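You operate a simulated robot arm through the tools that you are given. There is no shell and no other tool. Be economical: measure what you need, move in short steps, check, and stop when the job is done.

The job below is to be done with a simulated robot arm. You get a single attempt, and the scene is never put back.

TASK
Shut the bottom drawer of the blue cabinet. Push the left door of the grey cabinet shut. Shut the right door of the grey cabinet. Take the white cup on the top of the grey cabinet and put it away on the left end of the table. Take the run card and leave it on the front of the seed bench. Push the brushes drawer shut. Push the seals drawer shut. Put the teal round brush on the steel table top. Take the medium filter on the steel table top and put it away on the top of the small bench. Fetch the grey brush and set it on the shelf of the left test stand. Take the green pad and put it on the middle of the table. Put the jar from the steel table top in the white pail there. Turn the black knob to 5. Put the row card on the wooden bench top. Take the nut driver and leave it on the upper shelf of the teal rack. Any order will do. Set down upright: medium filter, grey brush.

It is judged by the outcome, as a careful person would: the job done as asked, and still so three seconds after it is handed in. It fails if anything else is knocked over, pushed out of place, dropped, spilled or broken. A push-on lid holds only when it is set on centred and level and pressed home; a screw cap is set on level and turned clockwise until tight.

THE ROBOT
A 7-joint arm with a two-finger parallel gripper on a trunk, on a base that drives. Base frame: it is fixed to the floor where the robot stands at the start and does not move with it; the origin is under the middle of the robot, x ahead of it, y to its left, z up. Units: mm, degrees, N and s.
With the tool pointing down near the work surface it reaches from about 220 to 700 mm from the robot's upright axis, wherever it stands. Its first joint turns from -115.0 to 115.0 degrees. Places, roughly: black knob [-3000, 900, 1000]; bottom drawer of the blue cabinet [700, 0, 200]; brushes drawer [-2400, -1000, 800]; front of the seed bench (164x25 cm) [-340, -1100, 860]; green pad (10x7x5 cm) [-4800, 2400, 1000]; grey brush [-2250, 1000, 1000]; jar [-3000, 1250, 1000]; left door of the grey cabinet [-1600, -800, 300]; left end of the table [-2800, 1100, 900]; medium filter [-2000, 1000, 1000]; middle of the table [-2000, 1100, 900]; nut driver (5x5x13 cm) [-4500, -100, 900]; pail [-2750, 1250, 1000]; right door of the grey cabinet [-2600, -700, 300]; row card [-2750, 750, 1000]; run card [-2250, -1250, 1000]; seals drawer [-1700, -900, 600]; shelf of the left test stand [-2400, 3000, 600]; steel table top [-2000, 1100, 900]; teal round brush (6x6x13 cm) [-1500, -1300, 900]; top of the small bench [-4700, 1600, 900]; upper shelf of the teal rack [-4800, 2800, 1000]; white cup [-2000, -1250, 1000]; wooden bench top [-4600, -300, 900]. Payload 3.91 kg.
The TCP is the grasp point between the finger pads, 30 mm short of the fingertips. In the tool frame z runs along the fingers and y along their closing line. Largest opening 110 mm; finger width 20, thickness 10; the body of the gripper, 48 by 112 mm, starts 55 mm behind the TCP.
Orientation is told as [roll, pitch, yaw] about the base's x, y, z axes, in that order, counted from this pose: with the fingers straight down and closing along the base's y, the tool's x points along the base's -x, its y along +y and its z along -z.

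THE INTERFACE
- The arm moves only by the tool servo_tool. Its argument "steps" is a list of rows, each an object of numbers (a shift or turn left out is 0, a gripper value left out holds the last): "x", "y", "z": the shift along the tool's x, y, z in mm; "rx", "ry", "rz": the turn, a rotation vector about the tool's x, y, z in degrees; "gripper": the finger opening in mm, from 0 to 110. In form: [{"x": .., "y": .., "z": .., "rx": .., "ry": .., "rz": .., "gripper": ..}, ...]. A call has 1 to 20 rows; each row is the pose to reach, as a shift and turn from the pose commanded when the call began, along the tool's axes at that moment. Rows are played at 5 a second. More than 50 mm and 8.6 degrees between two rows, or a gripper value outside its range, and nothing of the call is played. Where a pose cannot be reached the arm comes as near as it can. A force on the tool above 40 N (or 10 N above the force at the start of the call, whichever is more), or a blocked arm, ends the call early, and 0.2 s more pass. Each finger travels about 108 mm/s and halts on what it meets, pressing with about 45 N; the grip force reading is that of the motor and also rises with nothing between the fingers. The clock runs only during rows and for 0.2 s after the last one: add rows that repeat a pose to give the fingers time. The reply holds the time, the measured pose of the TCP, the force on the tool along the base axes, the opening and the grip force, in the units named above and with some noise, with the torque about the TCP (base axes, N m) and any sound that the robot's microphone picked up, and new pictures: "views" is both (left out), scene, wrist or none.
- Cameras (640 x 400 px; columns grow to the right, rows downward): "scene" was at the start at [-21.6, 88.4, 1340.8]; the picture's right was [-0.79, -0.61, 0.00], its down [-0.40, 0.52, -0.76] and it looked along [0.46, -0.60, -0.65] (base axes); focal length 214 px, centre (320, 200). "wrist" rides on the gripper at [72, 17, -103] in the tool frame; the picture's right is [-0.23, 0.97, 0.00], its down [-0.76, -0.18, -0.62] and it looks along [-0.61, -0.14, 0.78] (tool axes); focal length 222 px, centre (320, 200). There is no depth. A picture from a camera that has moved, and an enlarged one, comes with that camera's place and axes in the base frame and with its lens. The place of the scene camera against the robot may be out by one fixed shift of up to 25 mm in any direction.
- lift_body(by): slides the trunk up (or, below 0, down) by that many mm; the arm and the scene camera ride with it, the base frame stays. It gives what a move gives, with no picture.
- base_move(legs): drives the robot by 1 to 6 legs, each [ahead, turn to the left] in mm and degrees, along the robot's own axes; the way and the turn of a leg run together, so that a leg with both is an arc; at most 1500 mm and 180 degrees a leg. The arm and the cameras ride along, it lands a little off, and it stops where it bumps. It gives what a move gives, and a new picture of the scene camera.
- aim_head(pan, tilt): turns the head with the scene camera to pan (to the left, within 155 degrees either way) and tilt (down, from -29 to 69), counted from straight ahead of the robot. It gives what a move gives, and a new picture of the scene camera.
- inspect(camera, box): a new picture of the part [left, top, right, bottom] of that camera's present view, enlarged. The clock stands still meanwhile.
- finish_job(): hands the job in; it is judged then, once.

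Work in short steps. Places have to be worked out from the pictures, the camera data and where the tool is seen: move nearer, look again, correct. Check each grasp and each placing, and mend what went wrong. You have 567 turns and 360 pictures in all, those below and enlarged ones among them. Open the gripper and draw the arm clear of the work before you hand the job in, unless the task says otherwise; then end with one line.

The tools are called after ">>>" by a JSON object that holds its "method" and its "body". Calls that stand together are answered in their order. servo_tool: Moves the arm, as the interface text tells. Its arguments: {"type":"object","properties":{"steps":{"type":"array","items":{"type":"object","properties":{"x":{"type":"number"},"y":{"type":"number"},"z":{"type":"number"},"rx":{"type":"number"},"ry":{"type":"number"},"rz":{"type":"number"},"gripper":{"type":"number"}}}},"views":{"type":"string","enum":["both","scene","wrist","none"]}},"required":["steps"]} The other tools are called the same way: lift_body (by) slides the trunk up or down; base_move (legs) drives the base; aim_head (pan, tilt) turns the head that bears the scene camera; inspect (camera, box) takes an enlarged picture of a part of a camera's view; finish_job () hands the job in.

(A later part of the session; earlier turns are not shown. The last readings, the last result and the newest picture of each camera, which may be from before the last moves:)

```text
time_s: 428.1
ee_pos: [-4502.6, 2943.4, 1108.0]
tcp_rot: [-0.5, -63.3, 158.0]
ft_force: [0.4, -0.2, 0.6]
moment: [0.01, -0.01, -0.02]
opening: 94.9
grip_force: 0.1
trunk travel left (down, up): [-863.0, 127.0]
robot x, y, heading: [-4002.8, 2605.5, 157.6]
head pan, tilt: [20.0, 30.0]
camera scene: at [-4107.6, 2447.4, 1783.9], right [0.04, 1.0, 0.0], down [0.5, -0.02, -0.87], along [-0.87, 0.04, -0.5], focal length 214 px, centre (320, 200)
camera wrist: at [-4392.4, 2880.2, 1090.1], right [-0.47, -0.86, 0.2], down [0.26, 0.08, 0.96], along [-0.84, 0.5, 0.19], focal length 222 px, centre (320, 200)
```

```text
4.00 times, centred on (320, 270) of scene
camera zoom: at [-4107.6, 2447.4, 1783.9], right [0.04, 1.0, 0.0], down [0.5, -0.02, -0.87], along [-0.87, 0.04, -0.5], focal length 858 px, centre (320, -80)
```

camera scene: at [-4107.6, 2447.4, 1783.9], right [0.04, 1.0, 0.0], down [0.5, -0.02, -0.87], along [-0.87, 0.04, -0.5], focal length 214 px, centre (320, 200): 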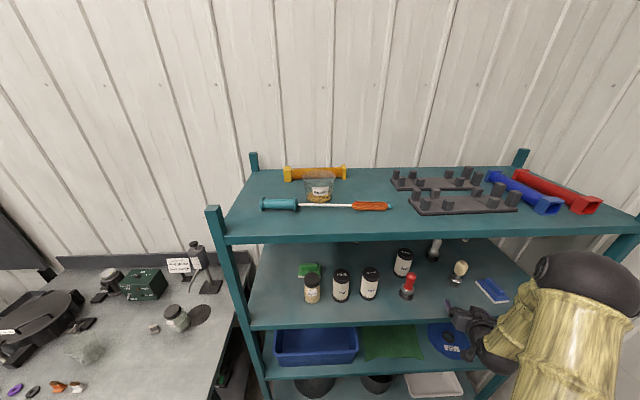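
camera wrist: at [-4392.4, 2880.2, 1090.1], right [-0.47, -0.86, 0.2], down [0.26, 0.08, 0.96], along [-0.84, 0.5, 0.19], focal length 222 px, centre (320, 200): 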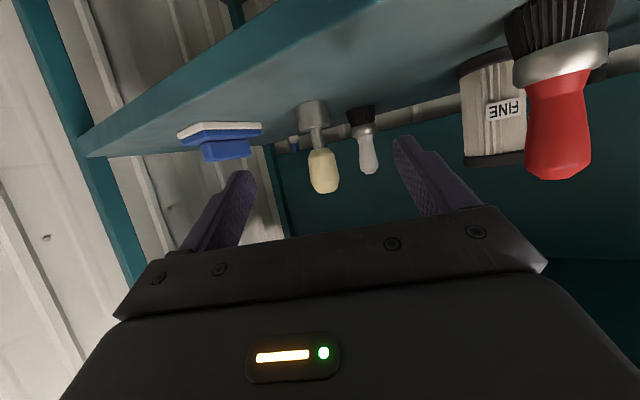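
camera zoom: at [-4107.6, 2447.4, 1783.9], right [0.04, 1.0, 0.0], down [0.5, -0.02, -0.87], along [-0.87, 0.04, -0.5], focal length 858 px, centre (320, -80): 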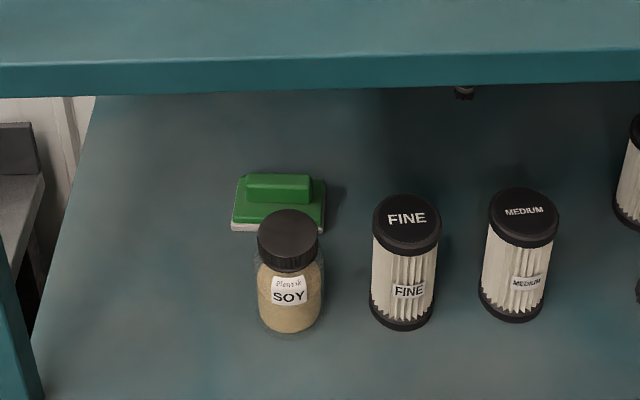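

The pad has a handle block (long along y) at ≈(-4803,2433), with the soy jar right in front of it. I'll approach over the jar with a steeper tool. First I retract the arm and reposition squarely in front.

>>> {"method": "servo_tool", "body": {"steps": [{"x": 18, "z": -35}, {"x": 37, "z": -70}, {"x": 55, "z": -106}], "views": "none"}}

>>> {"method": "base_move", "body": {"legs": [[-150, 0], [0, 60], [150, 0], [0, -38]]}}

>>> {"method": "aim_head", "body": {"pan": 0, "tilt": 30}}

```text
time_s: 428.9
ee_pos: [-4396.7, 2905.9, 1103.0]
tcp_rot: [-0.3, -63.2, 158.1]
ft_force: [0.1, -0.6, -0.1]
moment: [0.0, 0.02, -0.02]
opening: 95.1
grip_force: 0.1
out of reach, approached as far as the arm can: row 3
trunk travel left (down, up): [-863.0, 127.0]
robot x, y, heading: [-4001.7, 2604.5, 157.7]
head pan, tilt: [20.0, 30.0]
```

```text
time_s: 431.0
ee_pos: [-4268.4, 2843.3, 1099.4]
tcp_rot: [-0.5, -63.2, 159.2]
ft_force: [-0.6, 1.3, 0.5]
moment: [0.01, -0.01, 0.0]
opening: 95.1
grip_force: 0.0
trunk travel left (down, up): [-863.0, 127.0]
robot x, y, heading: [-3867.8, 2549.6, 158.0]
head pan, tilt: [20.0, 30.0]
stopped in leg 2: the robot was blocked; the commanded pose is now the measured one
camera scene: at [-3973.0, 2391.2, 1783.9], right [0.04, 1.0, 0.0], down [0.5, -0.02, -0.87], along [-0.87, 0.03, -0.5], focal length 214 px, centre (320, 200)
```

scene: 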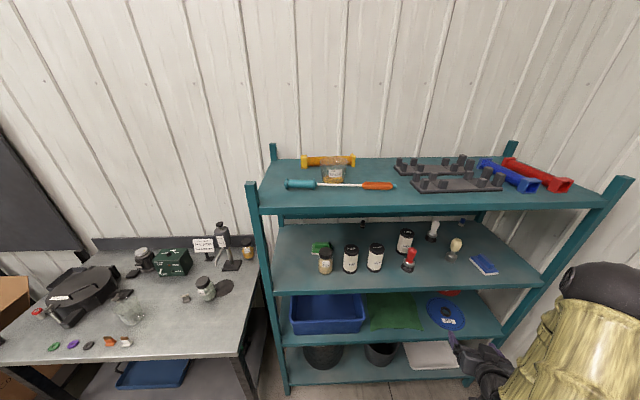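

```text
time_s: 431.8
ee_pos: [-4268.9, 2843.7, 1101.7]
tcp_rot: [-0.4, -63.2, 159.1]
ft_force: [0.4, -0.7, -0.2]
moment: [0.03, 0.05, 0.0]
opening: 94.6
grip_force: 0.0
trunk travel left (down, up): [-863.0, 127.0]
robot x, y, heading: [-3866.2, 2551.9, 157.6]
head pan, tilt: [0.0, 30.0]
camera scene: at [-3966.3, 2422.0, 1783.9], right [0.38, 0.93, 0.0], down [0.46, -0.19, -0.87], along [-0.8, 0.33, -0.5], focal length 214 px, centre (320, 200)
```

scene: 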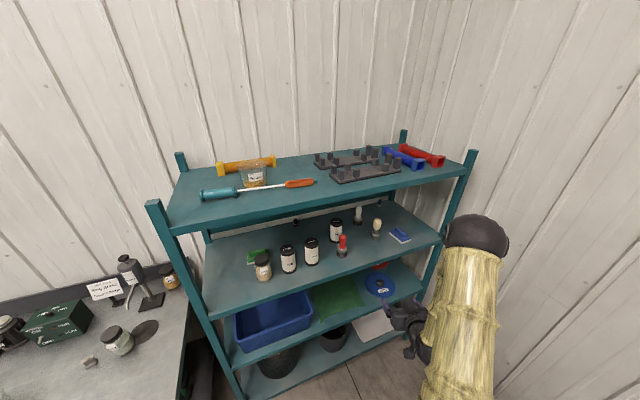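

Turning left at this spot puts the tail on the console. I tuck the arm (steeper pitch -35, higher), then move with a forward arc instead.

>>> {"method": "servo_tool", "body": {"steps": [{"x": -5, "y": 38, "z": -19, "ry": 5}, {"x": -10, "y": 77, "z": -38, "ry": 10}, {"x": -15, "y": 116, "z": -58, "ry": 15}, {"x": -20, "y": 155, "z": -77, "ry": 20}, {"x": -26, "y": 194, "z": -97, "ry": 25}, {"x": -31, "y": 233, "z": -116, "ry": 28}], "views": "none"}}

>>> {"method": "base_move", "body": {"legs": [[220, 22]]}}

>>> {"method": "servo_tool", "body": {"steps": [{"z": 0}], "views": "both"}}

```text
time_s: 433.2
ee_pos: [-4299.2, 2590.0, 1193.2]
tcp_rot: [-0.4, -35.1, 158.9]
ft_force: [-0.2, 0.7, 0.0]
moment: [-0.01, 0.01, 0.02]
opening: 95.1
grip_force: 0.0
out of reach, approached as far as the arm can: row 1, 2, 3, 4, 5, 6
trunk travel left (down, up): [-863.0, 127.0]
robot x, y, heading: [-3868.4, 2547.3, 157.8]
head pan, tilt: [0.0, 30.0]
```

```text
time_s: 434.6
ee_pos: [-4332.4, 2537.7, 1192.1]
tcp_rot: [-0.3, -35.2, 167.6]
ft_force: [0.1, -0.6, -0.3]
moment: [0.03, -0.02, -0.02]
opening: 95.0
grip_force: 0.0
trunk travel left (down, up): [-863.0, 127.0]
robot x, y, heading: [-3894.7, 2562.1, 157.7]
head pan, tilt: [0.0, 30.0]
stopped in leg 1: the robot was blocked; the commanded pose is now the measured one
camera scene: at [-3996.6, 2431.5, 1783.6], right [0.38, 0.93, 0.0], down [0.46, -0.19, -0.87], along [-0.8, 0.33, -0.5], focal length 214 px, centre (320, 200)
```

scene: 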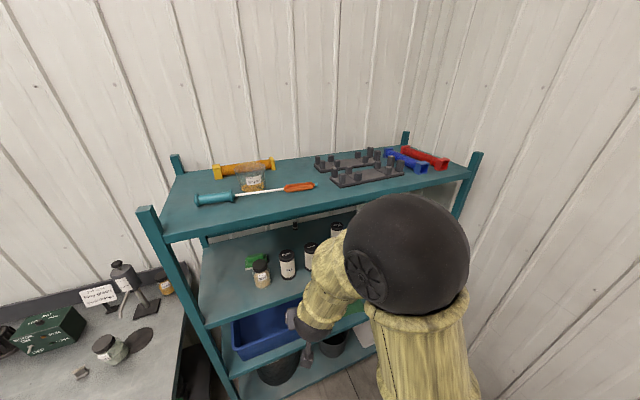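

```text
time_s: 435.0
ee_pos: [-4332.7, 2539.9, 1192.4]
tcp_rot: [-0.3, -35.1, 167.3]
ft_force: [-0.6, -0.6, 0.1]
moment: [-0.01, -0.02, 0.0]
opening: 95.2
grip_force: 0.1
trunk travel left (down, up): [-863.0, 127.0]
robot x, y, heading: [-3897.9, 2562.3, 157.8]
head pan, tilt: [0.0, 30.0]
camera scene: at [-3996.5, 2433.4, 1783.8], right [0.38, 0.93, 0.0], down [0.46, -0.19, -0.87], along [-0.8, 0.33, -0.5], focal length 214 px, centre (320, 200)
camera wrist: at [-4219.3, 2497.1, 1235.9], right [-0.4, -0.91, 0.13], down [-0.22, 0.23, 0.95], along [-0.89, 0.35, -0.29], focal length 222 px, centre (320, 200)
```

scene: 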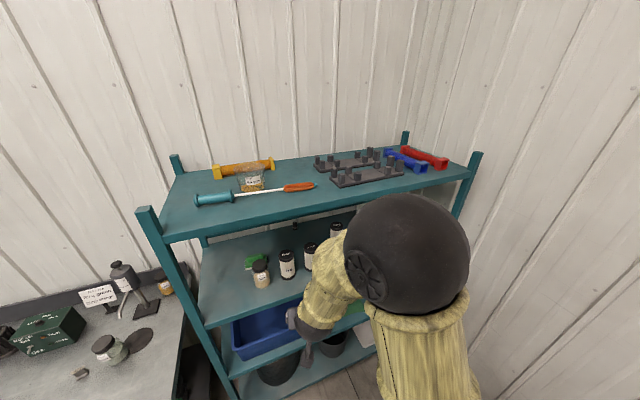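
wrist: 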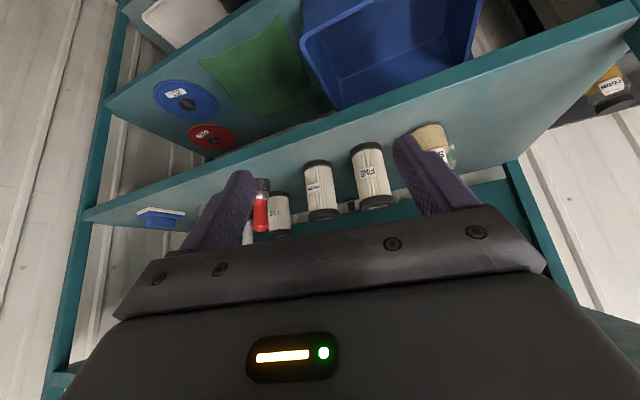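

I drive straight forward first, then turn.

>>> {"method": "base_move", "body": {"legs": [[120, 0], [0, 22]]}}

```text
time_s: 437.9
ee_pos: [-4403.9, 2426.3, 1191.3]
tcp_rot: [-0.3, -35.2, -170.8]
ft_force: [0.2, 0.3, 0.0]
moment: [0.01, -0.04, 0.01]
opening: 95.0
grip_force: 0.0
trunk travel left (down, up): [-863.0, 127.0]
robot x, y, heading: [-4004.6, 2608.7, 179.6]
head pan, tilt: [0.0, 30.0]
camera scene: at [-4051.8, 2456.6, 1783.9], right [0.0, 1.0, 0.0], down [0.5, 0.0, -0.87], along [-0.87, 0.0, -0.5], focal length 214 px, centre (320, 200)
```

scene: 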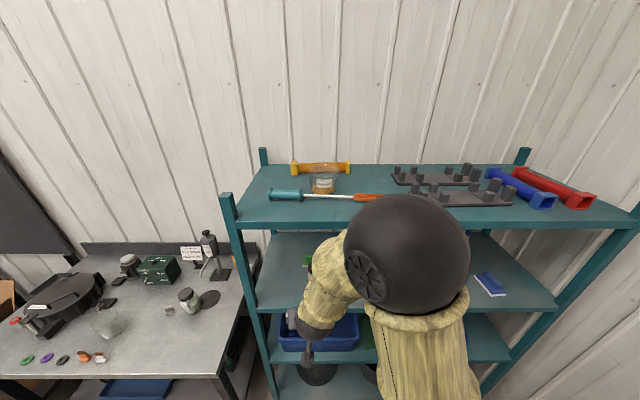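

Now square to the rack. I lower the trunk (so the forearm stays under the top shelf), then drive 85 mm nearer.

>>> {"method": "lift_body", "body": {"by": -230}}

>>> {"method": "servo_tool", "body": {"steps": [{"rx": 2.7, "rz": 3.8, "x": -20, "z": -25}, {"rx": 5.3, "rz": 7.5, "x": -45, "z": -60}, {"rx": 5.3, "rz": 7.5, "x": -65, "z": -95}], "views": "none"}}

>>> {"method": "base_move", "body": {"legs": [[85, 0]]}}

>>> {"method": "servo_tool", "body": {"steps": [{"z": 0}], "views": "wrist"}}

```text
time_s: 440.4
ee_pos: [-4403.3, 2425.3, 961.9]
tcp_rot: [-0.3, -35.1, -170.7]
ft_force: [-0.9, 0.7, 0.1]
moment: [-0.03, 0.0, -0.02]
opening: 95.0
grip_force: 0.1
trunk travel left (down, up): [-633.0, 357.0]
robot x, y, heading: [-4003.7, 2606.2, 179.6]
head pan, tilt: [0.0, 30.0]
```

```text
time_s: 441.1
ee_pos: [-4400.7, 2425.4, 1075.7]
tcp_rot: [-0.4, -35.2, -179.9]
ft_force: [-0.4, -0.1, 0.2]
moment: [0.04, 0.04, 0.01]
opening: 95.2
grip_force: 0.1
trunk travel left (down, up): [-633.0, 357.0]
robot x, y, heading: [-4006.7, 2604.7, 179.5]
head pan, tilt: [0.0, 30.0]
```

```text
time_s: 442.3
ee_pos: [-4486.9, 2426.0, 1074.8]
tcp_rot: [-0.3, -35.1, -180.0]
ft_force: [-0.8, 0.5, 0.2]
moment: [-0.02, -0.01, 0.0]
opening: 94.9
grip_force: 0.0
trunk travel left (down, up): [-633.0, 357.0]
robot x, y, heading: [-4091.7, 2609.4, 179.9]
head pan, tilt: [0.0, 30.0]
camera scene: at [-4138.7, 2457.2, 1553.9], right [0.01, 1.0, 0.0], down [0.5, 0.0, -0.87], along [-0.87, 0.0, -0.5], focal length 214 px, centre (320, 200)
```

scene: 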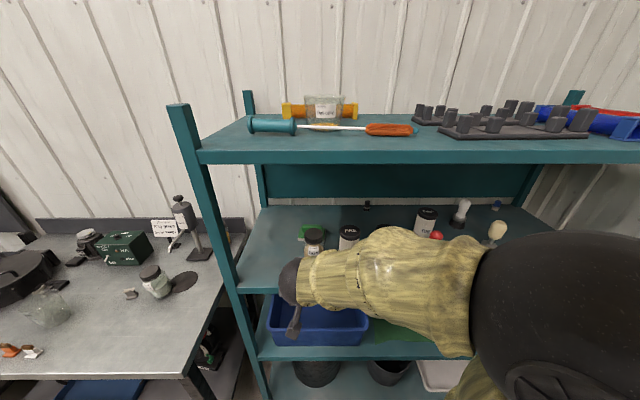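

```text
time_s: 442.7
ee_pos: [-4487.6, 2425.6, 1075.5]
tcp_rot: [-0.4, -35.1, -179.9]
ft_force: [-0.8, -0.2, -0.1]
moment: [0.01, -0.03, 0.0]
opening: 95.0
grip_force: 0.1
trunk travel left (down, up): [-633.0, 357.0]
robot x, y, heading: [-4094.2, 2607.5, 179.8]
head pan, tilt: [0.0, 30.0]
camera wrist: at [-4368.2, 2407.1, 1119.1], right [-0.19, -0.97, 0.13], down [-0.26, 0.17, 0.95], along [-0.95, 0.14, -0.29], focal length 222 px, centre (320, 200)
```

wrist: 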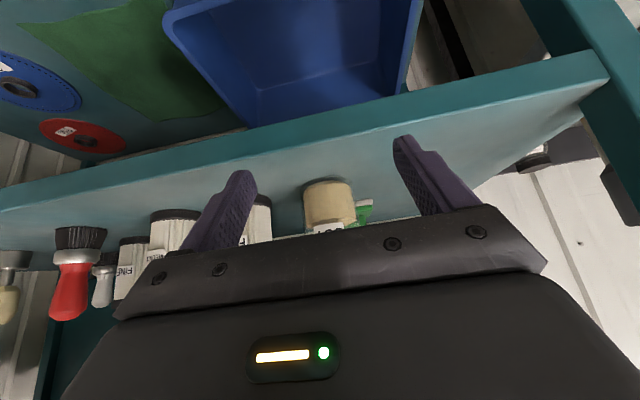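

The forearm is well below the top shelf. I shift left of the soy jar (y≈2330) and reach in.

>>> {"method": "servo_tool", "body": {"steps": [{"y": 48}, {"y": 96, "x": 3, "z": 4}, {"y": 96, "x": -33, "z": 29}, {"y": 96, "x": -69, "z": 54}, {"y": 96, "x": -105, "z": 80}, {"y": 96, "x": -141, "z": 105}, {"y": 96, "x": -177, "z": 130}], "views": "both"}}

```text
time_s: 444.3
ee_pos: [-4709.8, 2329.4, 1071.4]
tcp_rot: [-0.3, -35.2, 180.0]
ft_force: [-0.1, -0.2, 0.2]
moment: [-0.03, 0.01, 0.01]
opening: 94.9
grip_force: 0.0
trunk travel left (down, up): [-633.0, 357.0]
robot x, y, heading: [-4093.9, 2610.3, 179.9]
head pan, tilt: [0.0, 30.0]
camera scene: at [-4138.7, 2457.3, 1553.8], right [0.01, 1.0, 0.0], down [0.5, 0.0, -0.87], along [-0.87, 0.0, -0.5], focal length 214 px, centre (320, 200)
camera wrist: at [-4590.0, 2312.0, 1114.9], right [-0.19, -0.97, 0.13], down [-0.26, 0.17, 0.95], along [-0.95, 0.15, -0.29], focal length 222 px, centre (320, 200)
```

scene: 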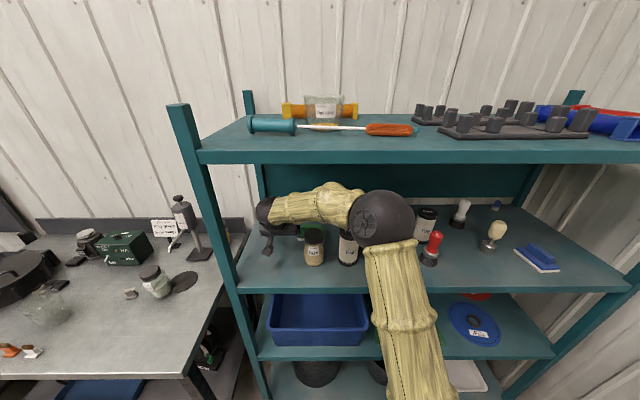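
wrist: 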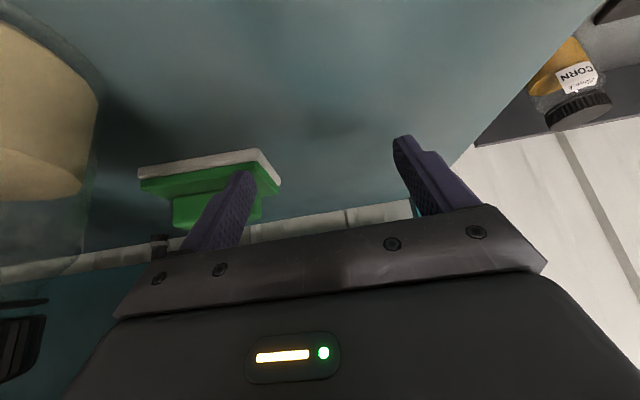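

The elbow has clearance. The pad is left in view (toward +y). I advance to x≈-4790, staying above it, then shift toward +y.

>>> {"method": "servo_tool", "body": {"steps": [{"x": -33, "z": 23}, {"x": -66, "z": 46}, {"x": -66, "y": -40, "z": 46}, {"x": -66, "y": -75, "z": 46}], "views": "both"}}

```text
time_s: 445.3
ee_pos: [-4787.7, 2407.9, 1071.9]
tcp_rot: [-0.3, -35.2, -180.0]
ft_force: [-0.4, -0.6, -0.5]
moment: [-0.02, 0.01, 0.01]
opening: 94.9
grip_force: 0.0
trunk travel left (down, up): [-633.0, 357.0]
robot x, y, heading: [-4096.0, 2602.8, 179.7]
head pan, tilt: [0.0, 30.0]
camera scene: at [-4137.5, 2458.2, 1554.0], right [0.01, 1.0, 0.0], down [0.5, 0.0, -0.87], along [-0.87, 0.0, -0.5], focal length 214 px, centre (320, 200)
camera wrist: at [-4668.2, 2389.9, 1114.6], right [-0.19, -0.97, 0.13], down [-0.26, 0.17, 0.95], along [-0.95, 0.15, -0.29], focal length 222 px, centre (320, 200)
```

scene: 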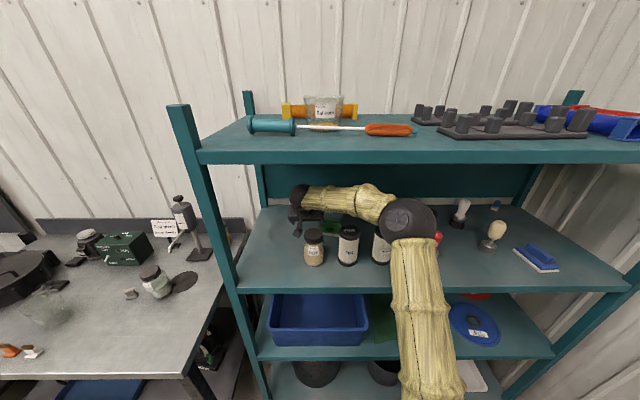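
wrist: 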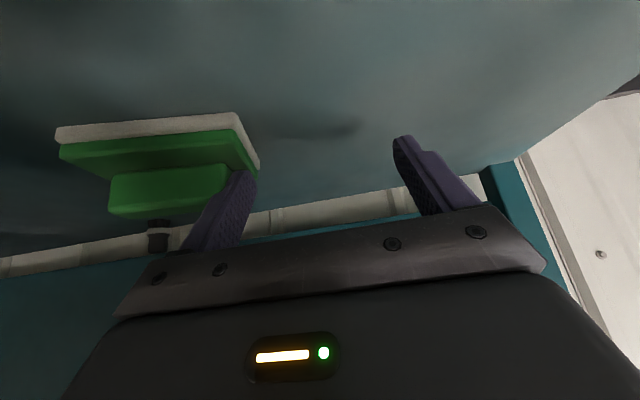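

The shelf is actually at z≈1016, so my finger nudged the pad to y≈2498. I rise 32 mm above its handle, shift over it and re-view.

>>> {"method": "servo_tool", "body": {"steps": [{"x": -18, "z": -26}, {"x": -18, "y": -45, "z": -26}, {"x": -18, "y": -88, "z": -26}], "views": "wrist"}}

```text
time_s: 446.1
ee_pos: [-4788.3, 2495.4, 1104.9]
tcp_rot: [-0.1, -35.5, 179.9]
ft_force: [-4.6, 2.6, 24.6]
moment: [-0.37, -3.5, 0.1]
opening: 94.9
grip_force: 0.1
trunk travel left (down, up): [-633.0, 357.0]
robot x, y, heading: [-4090.7, 2608.4, 179.7]
head pan, tilt: [0.0, 30.0]
camera wrist: at [-4668.8, 2476.6, 1147.3], right [-0.19, -0.97, 0.13], down [-0.26, 0.18, 0.95], along [-0.95, 0.15, -0.28], focal length 222 px, centre (320, 200)
```

wrist: 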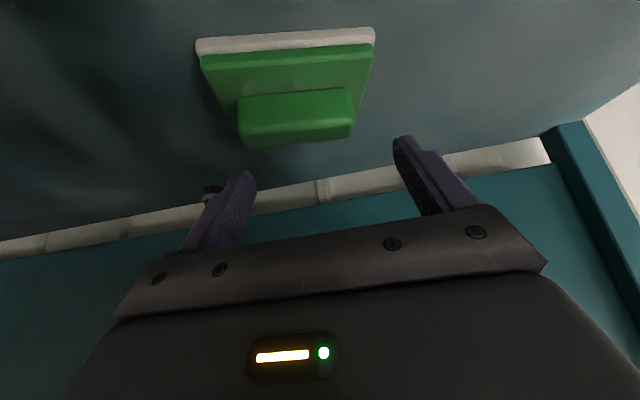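

I feel 25 N upward — the gripper body is touching a jar/filter top. I rise straight up at once and check.

>>> {"method": "servo_tool", "body": {"steps": [{"x": -10, "z": -14}, {"x": -17, "z": -25}], "views": "both"}}

```text
time_s: 446.7
ee_pos: [-4788.7, 2493.3, 1132.7]
tcp_rot: [-0.4, -35.2, -180.0]
ft_force: [-0.9, -0.5, 0.1]
moment: [0.01, 0.02, -0.01]
opening: 95.1
grip_force: 0.0
trunk travel left (down, up): [-633.0, 357.0]
robot x, y, heading: [-4091.8, 2605.9, 179.7]
head pan, tilt: [0.0, 30.0]
camera scene: at [-4137.7, 2457.3, 1553.8], right [0.01, 1.0, 0.0], down [0.5, 0.0, -0.87], along [-0.87, 0.0, -0.5], focal length 214 px, centre (320, 200)
camera wrist: at [-4668.2, 2475.6, 1176.0], right [-0.19, -0.97, 0.13], down [-0.26, 0.17, 0.95], along [-0.95, 0.15, -0.29], focal length 222 px, centre (320, 200)
```

scene: 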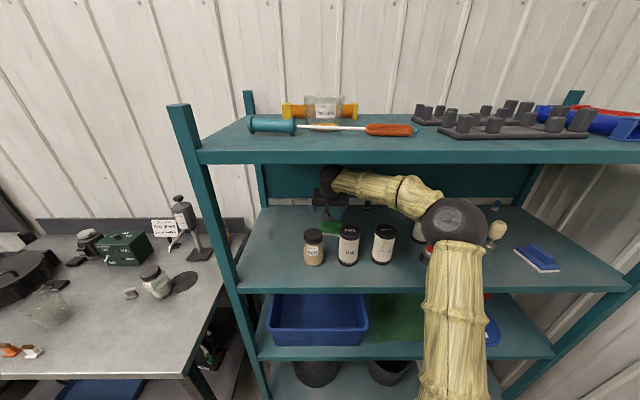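
wrist: 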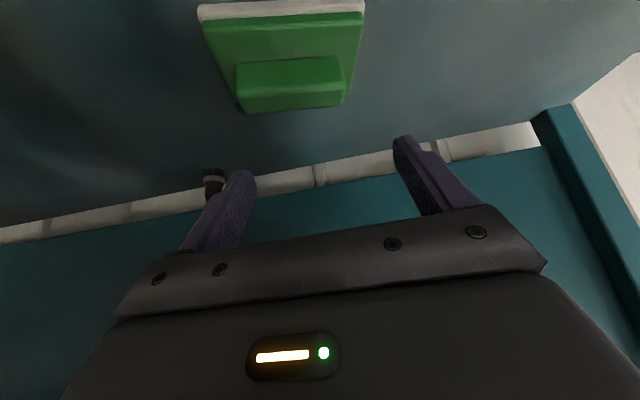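

Jars still stand upright; the wrist camera housing must have touched one. A nearly vertical tool lifts the camera clear, and the wrist still fits beneath the top shelf. I rotate the pitch to about -8 while easing down.

>>> {"method": "servo_tool", "body": {"steps": [{"ry": 7, "x": 4, "z": 6}, {"ry": 14, "x": 8, "z": 11}, {"ry": 20, "x": 11, "z": 16}, {"ry": 27, "x": 15, "z": 21}], "views": "both"}}

```text
time_s: 447.7
ee_pos: [-4786.0, 2492.8, 1108.1]
tcp_rot: [-0.2, -8.0, 179.9]
ft_force: [-0.2, -0.8, 0.6]
moment: [-0.01, -0.02, 0.06]
opening: 95.0
grip_force: 0.0
trunk travel left (down, up): [-633.0, 357.0]
robot x, y, heading: [-4090.1, 2608.6, 179.7]
head pan, tilt: [0.0, 30.0]
camera scene: at [-4138.3, 2456.9, 1553.8], right [0.01, 1.0, 0.0], down [0.5, 0.0, -0.87], along [-0.87, 0.0, -0.5], focal length 214 px, centre (320, 200)
camera wrist: at [-4700.2, 2474.1, 1200.4], right [-0.23, -0.97, 0.03], down [-0.67, 0.18, 0.72], along [-0.71, 0.15, -0.69], focal length 222 px, centre (320, 200)
```

scene: 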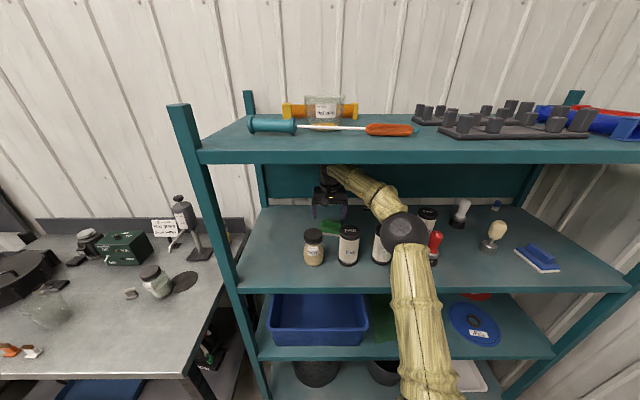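
wrist: 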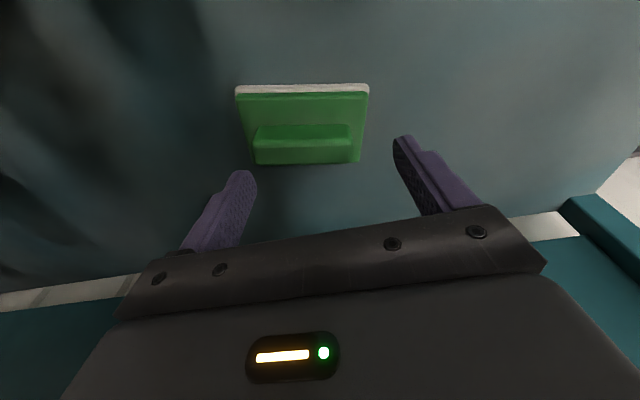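

The elbow ball looks close to the medium filter; I zoom in to check.

>>> {"method": "inspect", "body": {"camera": "scene", "box": [290, 160, 450, 280]}}

```text
3.33 times, centred on (370, 220) of scene
camera zoom: at [-4138.3, 2456.9, 1553.8], right [0.01, 1.0, 0.0], down [0.5, 0.0, -0.87], along [-0.87, 0.0, -0.5], focal length 715 px, centre (153, 133)
```

zoom: 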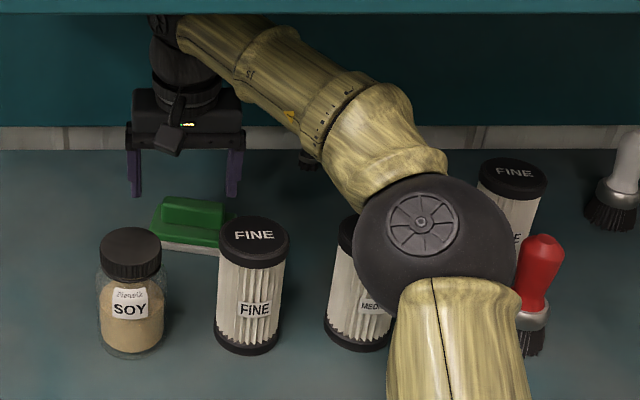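

The arm is clear of everything for now. I align the grip with the pad's handle (turn ≈13°, shift +18 mm in x), and raise the trunk slightly so the elbow stays above the filters.

>>> {"method": "servo_tool", "body": {"steps": [{"x": 9, "y": -2, "z": -1, "rx": 0.9, "rz": 6.6}, {"x": 18, "y": -5, "z": 3, "rx": 1.85, "rz": 13.2}, {"x": 18, "y": -5, "z": 9, "rx": 1.85, "rz": 13.2}], "views": "none"}}

>>> {"method": "lift_body", "body": {"by": 25}}

>>> {"method": "servo_tool", "body": {"steps": [{"z": 12}, {"z": 24}], "views": "both"}}

```text
time_s: 448.5
ee_pos: [-4769.2, 2496.4, 1097.0]
tcp_rot: [-0.2, -8.3, 166.5]
ft_force: [0.6, -0.9, -0.8]
moment: [0.01, 0.01, -0.01]
opening: 95.2
grip_force: 0.0
trunk travel left (down, up): [-633.0, 357.0]
robot x, y, heading: [-4093.3, 2608.5, 179.8]
head pan, tilt: [0.0, 30.0]
```

```text
time_s: 449.2
ee_pos: [-4769.6, 2495.9, 1121.9]
tcp_rot: [-0.1, -8.1, 166.6]
ft_force: [-0.6, -1.3, -0.2]
moment: [0.02, -0.01, -0.02]
opening: 95.1
grip_force: 0.1
trunk travel left (down, up): [-658.0, 332.0]
robot x, y, heading: [-4090.7, 2605.4, 179.7]
head pan, tilt: [0.0, 30.0]
```

```text
time_s: 449.8
ee_pos: [-4773.0, 2495.9, 1098.9]
tcp_rot: [-0.2, -8.3, 166.5]
ft_force: [-0.8, 0.2, 0.7]
moment: [-0.01, 0.02, 0.0]
opening: 94.9
grip_force: 0.1
trunk travel left (down, up): [-658.0, 332.0]
robot x, y, heading: [-4093.5, 2606.2, 179.8]
head pan, tilt: [0.0, 30.0]
camera scene: at [-4137.8, 2457.3, 1578.9], right [0.01, 1.0, 0.0], down [0.5, 0.0, -0.87], along [-0.87, 0.0, -0.5], focal length 214 px, centre (320, 200)
camera wrist: at [-4692.4, 2458.6, 1190.7], right [-0.45, -0.89, 0.03], down [-0.61, 0.33, 0.73], along [-0.66, 0.31, -0.69], focal length 222 px, centre (320, 200)
```

scene: 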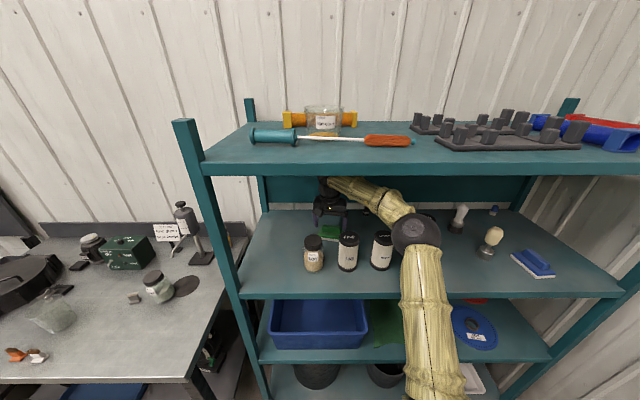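
wrist: 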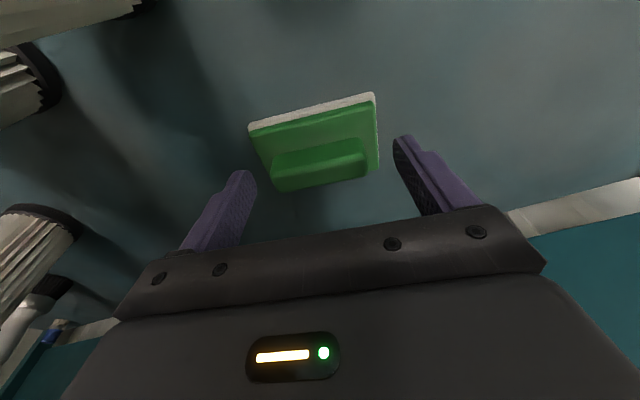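

The handle is aligned between the fingers. I lower 27 mm and close.

>>> {"method": "servo_tool", "body": {"steps": [{"z": 9}, {"z": 18}, {"z": 26}], "views": "wrist"}}

```text
time_s: 450.6
ee_pos: [-4775.9, 2497.1, 1072.4]
tcp_rot: [-0.1, -8.2, 166.7]
ft_force: [-1.1, 1.1, -0.1]
moment: [0.0, 0.0, 0.0]
opening: 95.1
grip_force: 0.1
trunk travel left (down, up): [-658.0, 332.0]
robot x, y, heading: [-4089.5, 2611.2, 179.3]
head pan, tilt: [0.0, 30.0]
camera wrist: at [-4695.0, 2459.5, 1163.8], right [-0.45, -0.89, 0.03], down [-0.61, 0.33, 0.73], along [-0.66, 0.31, -0.69], focal length 222 px, centre (320, 200)
```

wrist: 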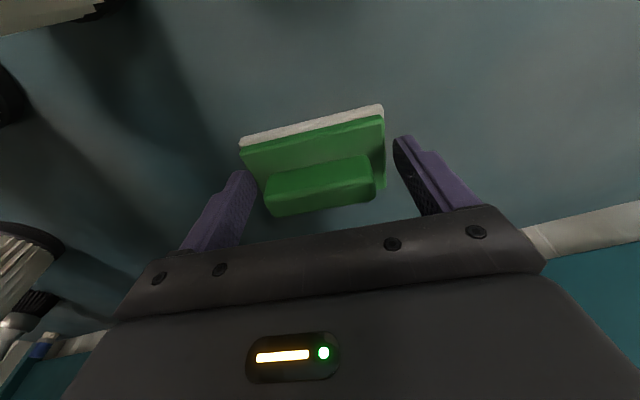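

Positions match my estimate; I close on the handle.

>>> {"method": "servo_tool", "body": {"steps": [{"gripper": 80}, {"gripper": 60}, {"gripper": 60}, {"gripper": 60}], "views": "wrist"}}

```text
time_s: 451.6
ee_pos: [-4776.5, 2496.7, 1071.7]
tcp_rot: [-0.2, -8.2, 166.6]
ft_force: [-0.3, -0.5, 0.3]
moment: [0.06, 0.02, -0.02]
opening: 71.4
grip_force: 45.3
trunk travel left (down, up): [-658.0, 332.0]
robot x, y, heading: [-4090.5, 2609.4, 179.6]
head pan, tilt: [0.0, 30.0]
camera wrist: at [-4695.0, 2459.4, 1163.9], right [-0.45, -0.89, 0.03], down [-0.61, 0.33, 0.73], along [-0.66, 0.31, -0.69], focal length 222 px, centre (320, 200)
```

wrist: 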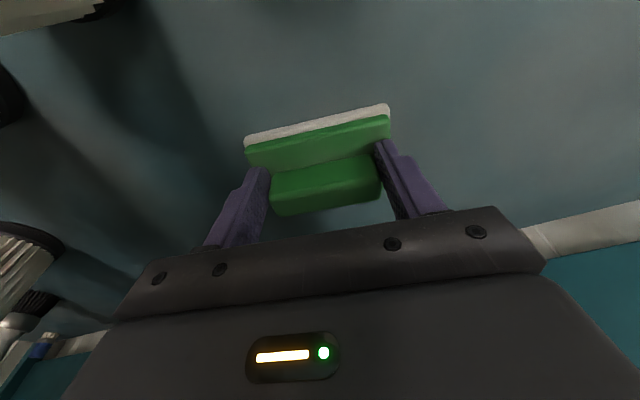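

Pad gripped (71 mm). I lift 12 mm, then slide left behind the soy jar to y≈2320 where the way out is free.

>>> {"method": "servo_tool", "body": {"steps": [{"x": -2, "z": -12}, {"x": 8, "y": 42, "z": -13}, {"x": 18, "y": 85, "z": -15}, {"x": 28, "y": 128, "z": -16}, {"x": 38, "y": 171, "z": -18}], "views": "both"}}

```text
time_s: 452.8
ee_pos: [-4775.8, 2320.1, 1082.5]
tcp_rot: [-0.3, -8.3, 166.5]
ft_force: [0.5, -0.8, -1.0]
moment: [0.03, 0.0, 0.02]
opening: 71.4
grip_force: 45.0
trunk travel left (down, up): [-658.0, 332.0]
robot x, y, heading: [-4094.1, 2607.3, 179.9]
head pan, tilt: [0.0, 30.0]
camera scene: at [-4137.6, 2455.0, 1578.7], right [0.0, 1.0, 0.0], down [0.5, 0.0, -0.87], along [-0.87, 0.0, -0.5], focal length 214 px, centre (320, 200)
camera wrist: at [-4695.4, 2282.4, 1175.7], right [-0.44, -0.9, 0.03], down [-0.61, 0.32, 0.73], along [-0.66, 0.31, -0.69], focal length 222 px, centre (320, 200)
```

scene: 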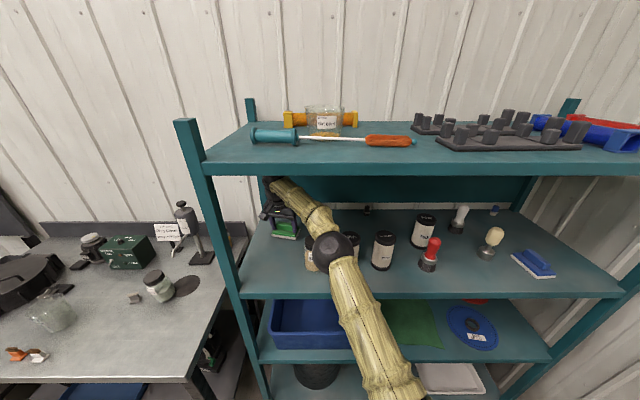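
wrist: 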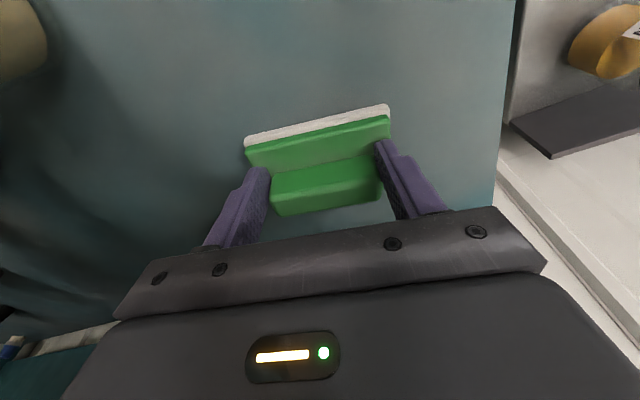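

I check the elbow against the jars before pulling out.

>>> {"method": "inspect", "body": {"camera": "scene", "box": [240, 170, 400, 290]}}

```text
3.33 times, centred on (320, 230) of scene
camera zoom: at [-4137.6, 2455.0, 1578.7], right [0.0, 1.0, 0.0], down [0.5, 0.0, -0.87], along [-0.87, 0.0, -0.5], focal length 715 px, centre (320, 100)
```

zoom: 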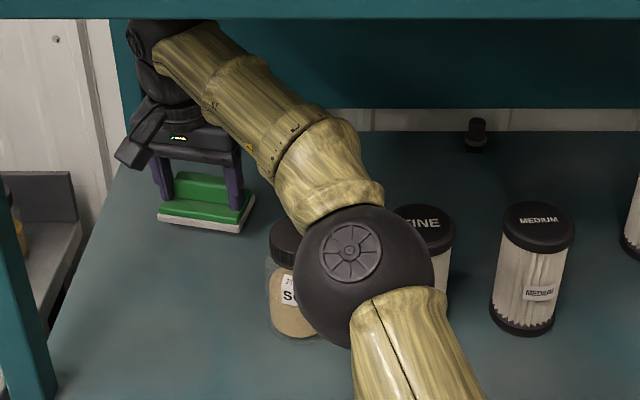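

Jars are upright and the elbow is in front of them. I raise the trunk 20 mm for margin and pull straight out.

>>> {"method": "lift_body", "body": {"by": 20}}

>>> {"method": "servo_tool", "body": {"steps": [{"x": 38, "y": -9, "z": -5}, {"x": 77, "y": -18, "z": -11}, {"x": 115, "y": -28, "z": -16}], "views": "scene"}}

```text
time_s: 453.5
ee_pos: [-4778.0, 2322.0, 1104.6]
tcp_rot: [-0.2, -8.2, 166.6]
ft_force: [-0.2, 0.4, -1.3]
moment: [0.0, 0.0, 0.03]
opening: 71.6
grip_force: 44.9
trunk travel left (down, up): [-678.0, 312.0]
robot x, y, heading: [-4095.1, 2609.3, 179.8]
head pan, tilt: [0.0, 30.0]
```

```text
time_s: 454.3
ee_pos: [-4655.6, 2321.9, 1103.8]
tcp_rot: [-0.2, -8.3, 166.5]
ft_force: [0.2, 0.7, -0.1]
moment: [-0.05, 0.0, 0.0]
opening: 71.4
grip_force: 45.1
trunk travel left (down, up): [-678.0, 312.0]
robot x, y, heading: [-4092.5, 2611.8, 179.6]
head pan, tilt: [0.0, 30.0]
camera scene: at [-4136.9, 2457.0, 1598.9], right [0.01, 1.0, 0.0], down [0.5, 0.0, -0.87], along [-0.87, 0.01, -0.5], focal length 214 px, centre (320, 200)
```

scene: 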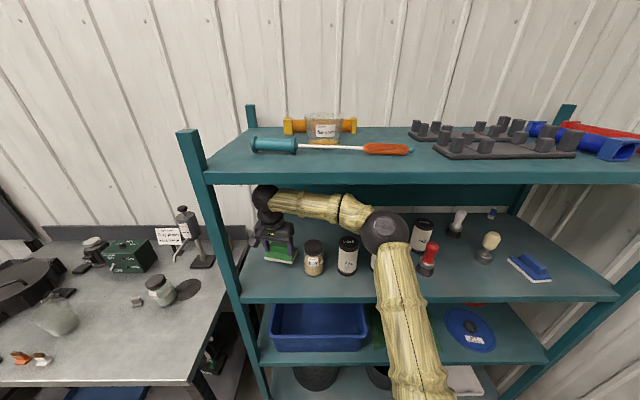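

Going well; I continue pulling out.

>>> {"method": "servo_tool", "body": {"steps": [{"x": 38, "y": -10, "z": -5}, {"x": 77, "y": -21, "z": -11}, {"x": 115, "y": -32, "z": -16}, {"x": 153, "y": -44, "z": -21}, {"x": 180, "y": -55, "z": -25}], "views": "scene"}}

```text
time_s: 455.5
ee_pos: [-4466.4, 2335.8, 1104.2]
tcp_rot: [-0.2, -8.3, 166.5]
ft_force: [0.5, 0.3, -1.5]
moment: [0.01, -0.03, 0.01]
opening: 71.5
grip_force: 44.6
trunk travel left (down, up): [-678.0, 312.0]
robot x, y, heading: [-4094.8, 2605.0, 179.9]
head pan, tilt: [0.0, 30.0]
camera scene: at [-4137.2, 2457.3, 1598.9], right [0.01, 1.0, 0.0], down [0.5, 0.0, -0.87], along [-0.87, 0.0, -0.5], focal length 214 px, centre (320, 200)
```

scene: 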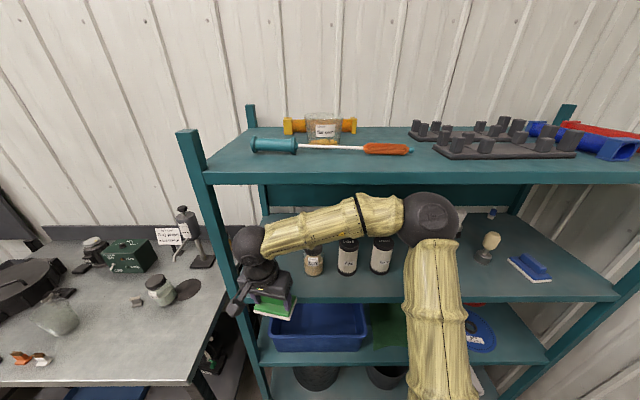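

The pad is out. I back a little, turn away and drive down the aisle toward the table's front.

>>> {"method": "base_move", "body": {"legs": [[-60, 0], [0, 105], [1245, 0], [0, -15]]}}

```text
time_s: 471.2
ee_pos: [-3449.7, 1010.3, 1103.4]
tcp_rot: [-0.1, -8.3, -104.5]
ft_force: [-0.3, -0.3, -1.4]
moment: [0.06, -0.02, -0.01]
opening: 71.5
grip_force: 44.9
trunk travel left (down, up): [-678.0, 312.0]
robot x, y, heading: [-3714.1, 1390.1, -91.7]
head pan, tilt: [0.0, 30.0]
camera scene: at [-3575.9, 1359.2, 1598.9], right [-1.0, 0.03, 0.0], down [0.01, 0.5, -0.87], along [-0.02, -0.87, -0.5], focal length 214 px, centre (320, 200)
```

scene: 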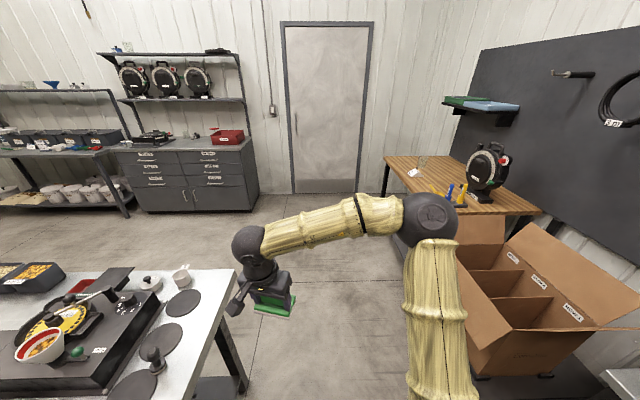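

>>> {"method": "base_move", "body": {"legs": [[1190, 1.7], [0, 90], [1500, 0], [230, 0], [0, 90]]}}

>>> {"method": "aim_head", "body": {"pan": 0, "tilt": 40}}

```text
time_s: 499.2
ee_pos: [-2294.4, 537.3, 1104.4]
tcp_rot: [-0.2, -8.2, 75.9]
ft_force: [0.0, -0.1, -0.9]
moment: [-0.02, -0.04, 0.0]
opening: 71.2
grip_force: 45.6
trunk travel left (down, up): [-678.0, 312.0]
robot x, y, heading: [-2026.6, 160.1, 88.9]
head pan, tilt: [0.0, 30.0]
camera scene: at [-2190.9, 197.2, 1598.9], right [1.0, -0.02, 0.0], down [-0.01, -0.5, -0.87], along [0.02, 0.87, -0.5], focal length 214 px, centre (320, 200)
```

scene: 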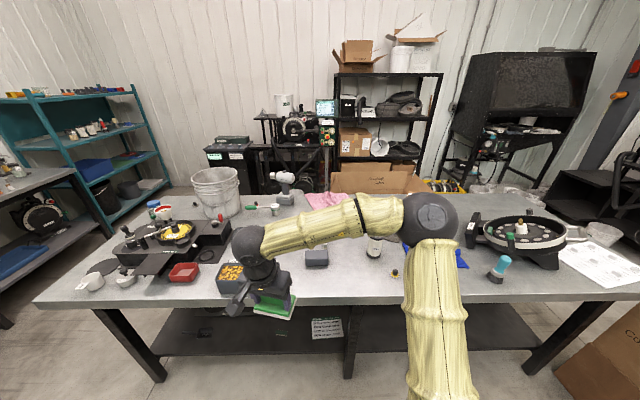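

```text
time_s: 499.9
ee_pos: [-2293.1, 539.0, 1104.9]
tcp_rot: [-0.3, -8.3, 75.9]
ft_force: [0.4, -0.2, -1.0]
moment: [-0.04, 0.01, -0.03]
opening: 71.4
grip_force: 45.0
trunk travel left (down, up): [-678.0, 312.0]
robot x, y, heading: [-2023.2, 160.0, 89.1]
head pan, tilt: [0.0, 40.0]
camera scene: at [-2191.0, 191.8, 1583.6], right [1.0, -0.02, 0.0], down [-0.01, -0.64, -0.77], along [0.01, 0.77, -0.64], focal length 214 px, centre (320, 200)
```

scene: 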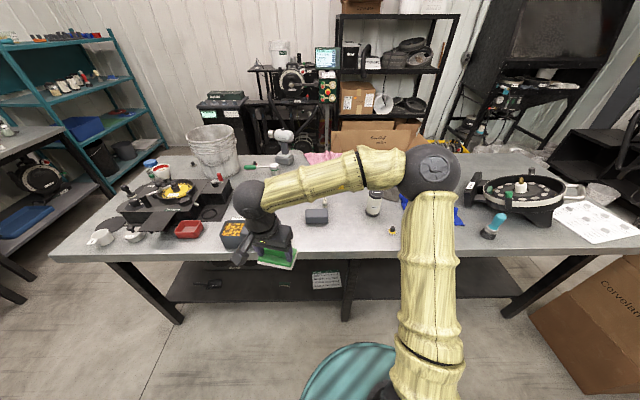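

I choose a free spot in the middle section, around (-2090,800). I bring the pad over it.

>>> {"method": "servo_tool", "body": {"steps": [{"x": -38, "y": -17, "z": 5, "rz": -2}, {"x": -75, "y": -34, "z": 11, "rz": -4}, {"x": -112, "y": -50, "z": 16, "rz": -6}, {"x": -150, "y": -67, "z": 22, "rx": -1, "rz": -8}, {"x": -187, "y": -84, "z": 27, "rx": -1, "rz": -10}, {"x": -224, "y": -100, "z": 32, "rx": -2, "rz": -12}, {"x": -262, "y": -117, "z": 38, "rx": -2, "rz": -14}, {"x": -299, "y": -134, "z": 43, "rx": -2, "rz": -14}], "views": "both"}}

```text
time_s: 501.7
ee_pos: [-2090.0, 801.2, 1104.9]
tcp_rot: [-0.2, -8.2, 90.0]
ft_force: [0.1, 0.4, -0.8]
moment: [-0.04, 0.0, 0.0]
opening: 71.4
grip_force: 45.5
trunk travel left (down, up): [-678.0, 312.0]
robot x, y, heading: [-2025.0, 161.5, 88.6]
head pan, tilt: [0.0, 40.0]
camera scene: at [-2190.6, 192.6, 1583.5], right [1.0, -0.02, 0.0], down [-0.01, -0.64, -0.77], along [0.01, 0.77, -0.64], focal length 214 px, centre (320, 200)
camera wrist: at [-2106.3, 713.6, 1198.0], right [-0.97, 0.22, 0.03], down [0.17, 0.67, 0.73], along [0.14, 0.71, -0.69], focal length 222 px, centre (320, 200)
```

scene: 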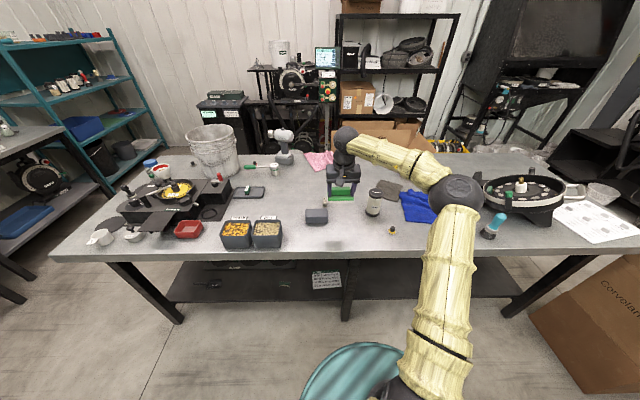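
wrist: 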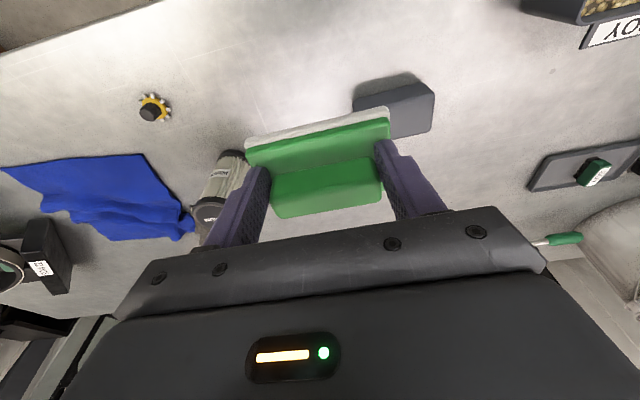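

I shift 40 mm right to clear the grey block, then lower to the table.

>>> {"method": "servo_tool", "body": {"steps": [{"y": -40}, {"x": 6, "y": -40, "z": 45}, {"x": 13, "y": -40, "z": 90}, {"x": 19, "y": -40, "z": 135}, {"x": 23, "y": -40, "z": 158}], "views": "none"}}

>>> {"method": "servo_tool", "body": {"steps": [{"z": 4}, {"z": 8}, {"z": 12}, {"z": 16}, {"z": 20}, {"z": 24}], "views": "wrist"}}

```text
time_s: 502.9
ee_pos: [-2048.0, 800.3, 946.1]
tcp_rot: [-0.1, -8.3, 90.1]
ft_force: [-0.9, -0.3, -1.4]
moment: [-0.02, 0.01, 0.01]
opening: 71.5
grip_force: 44.5
trunk travel left (down, up): [-678.0, 312.0]
robot x, y, heading: [-2023.4, 161.3, 89.2]
head pan, tilt: [0.0, 40.0]
```

```text
time_s: 504.3
ee_pos: [-2048.7, 802.9, 930.4]
tcp_rot: [-0.1, -8.9, 90.0]
ft_force: [-0.5, -0.7, 19.6]
moment: [-0.41, 0.24, 0.01]
opening: 71.4
grip_force: 44.8
trunk travel left (down, up): [-678.0, 312.0]
robot x, y, heading: [-2023.8, 160.6, 88.9]
head pan, tilt: [0.0, 40.0]
stopped in row 6: the force on the tool passed its limit at 44 N (the readings are from after the stop); the commanded pose is now the measured one
camera wrist: at [-2065.6, 715.6, 1022.4], right [-0.97, 0.22, 0.03], down [0.18, 0.66, 0.73], along [0.14, 0.72, -0.68], focal length 222 px, centre (320, 200)
```

wrist: 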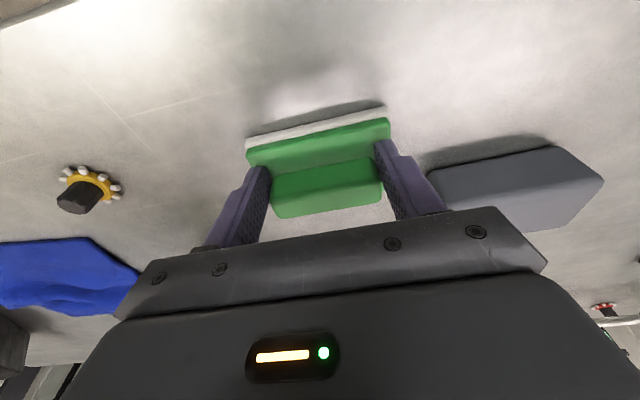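

Pad is on the table. I ease up 2 mm, open a little (the grey block is near), and rise.

>>> {"method": "servo_tool", "body": {"steps": [{"z": -2}, {"z": -2, "gripper": 82}, {"z": -2, "gripper": 84}, {"x": -6, "z": -42}, {"x": -12, "z": -85}, {"x": -19, "z": -130}, {"x": -26, "z": -175}], "views": "both"}}

```text
time_s: 505.9
ee_pos: [-2049.5, 802.8, 1105.9]
tcp_rot: [-0.3, -8.5, 90.0]
ft_force: [-1.1, 1.2, 1.3]
moment: [-0.03, -0.02, -0.01]
opening: 83.9
grip_force: 0.2
trunk travel left (down, up): [-678.0, 312.0]
robot x, y, heading: [-2020.9, 160.6, 89.0]
head pan, tilt: [0.0, 40.0]
camera scene: at [-2191.1, 191.4, 1583.5], right [1.0, -0.02, 0.0], down [-0.01, -0.64, -0.77], along [0.01, 0.77, -0.64], focal length 214 px, centre (320, 200)
camera wrist: at [-2065.3, 715.9, 1197.2], right [-0.97, 0.22, 0.03], down [0.17, 0.66, 0.73], along [0.14, 0.72, -0.68], focal length 222 px, centre (320, 200)
```

scene: 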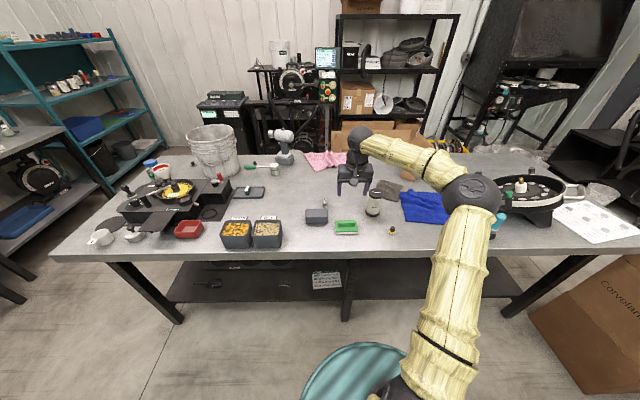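
wrist: 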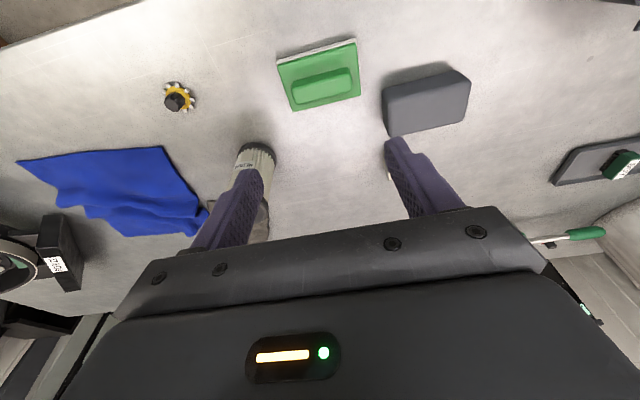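

The pad lies in the middle of the table. Now I look for the grey brush and the medium filter.

>>> {"method": "servo_tool", "body": {"steps": [{"y": -45, "z": -20}, {"y": -90, "z": -40}, {"y": -130, "z": -60}], "views": "none"}}

>>> {"method": "inspect", "body": {"camera": "scene", "box": [240, 130, 400, 250]}}

```text
time_s: 506.7
ee_pos: [-1916.1, 792.3, 1162.7]
tcp_rot: [-0.2, -8.6, 90.0]
ft_force: [0.3, -0.2, 0.3]
moment: [0.02, 0.03, 0.01]
opening: 83.9
grip_force: 0.0
trunk travel left (down, up): [-678.0, 312.0]
robot x, y, heading: [-2023.2, 161.5, 89.0]
head pan, tilt: [0.0, 40.0]
```

```text
3.33 times, centred on (320, 190) of scene
camera zoom: at [-2190.2, 191.4, 1583.6], right [1.0, -0.02, 0.0], down [-0.01, -0.64, -0.77], along [0.01, 0.77, -0.64], focal length 715 px, centre (320, 233)
```

zoom: 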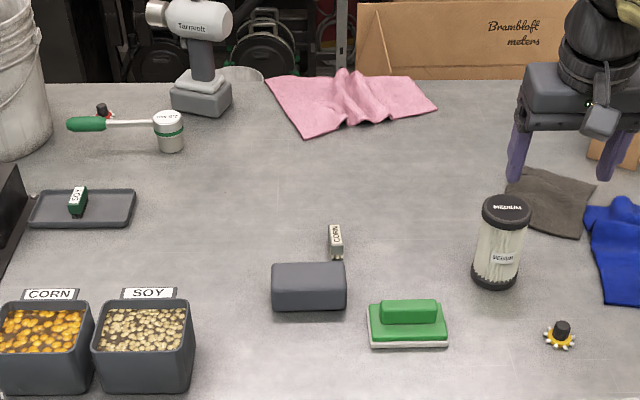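

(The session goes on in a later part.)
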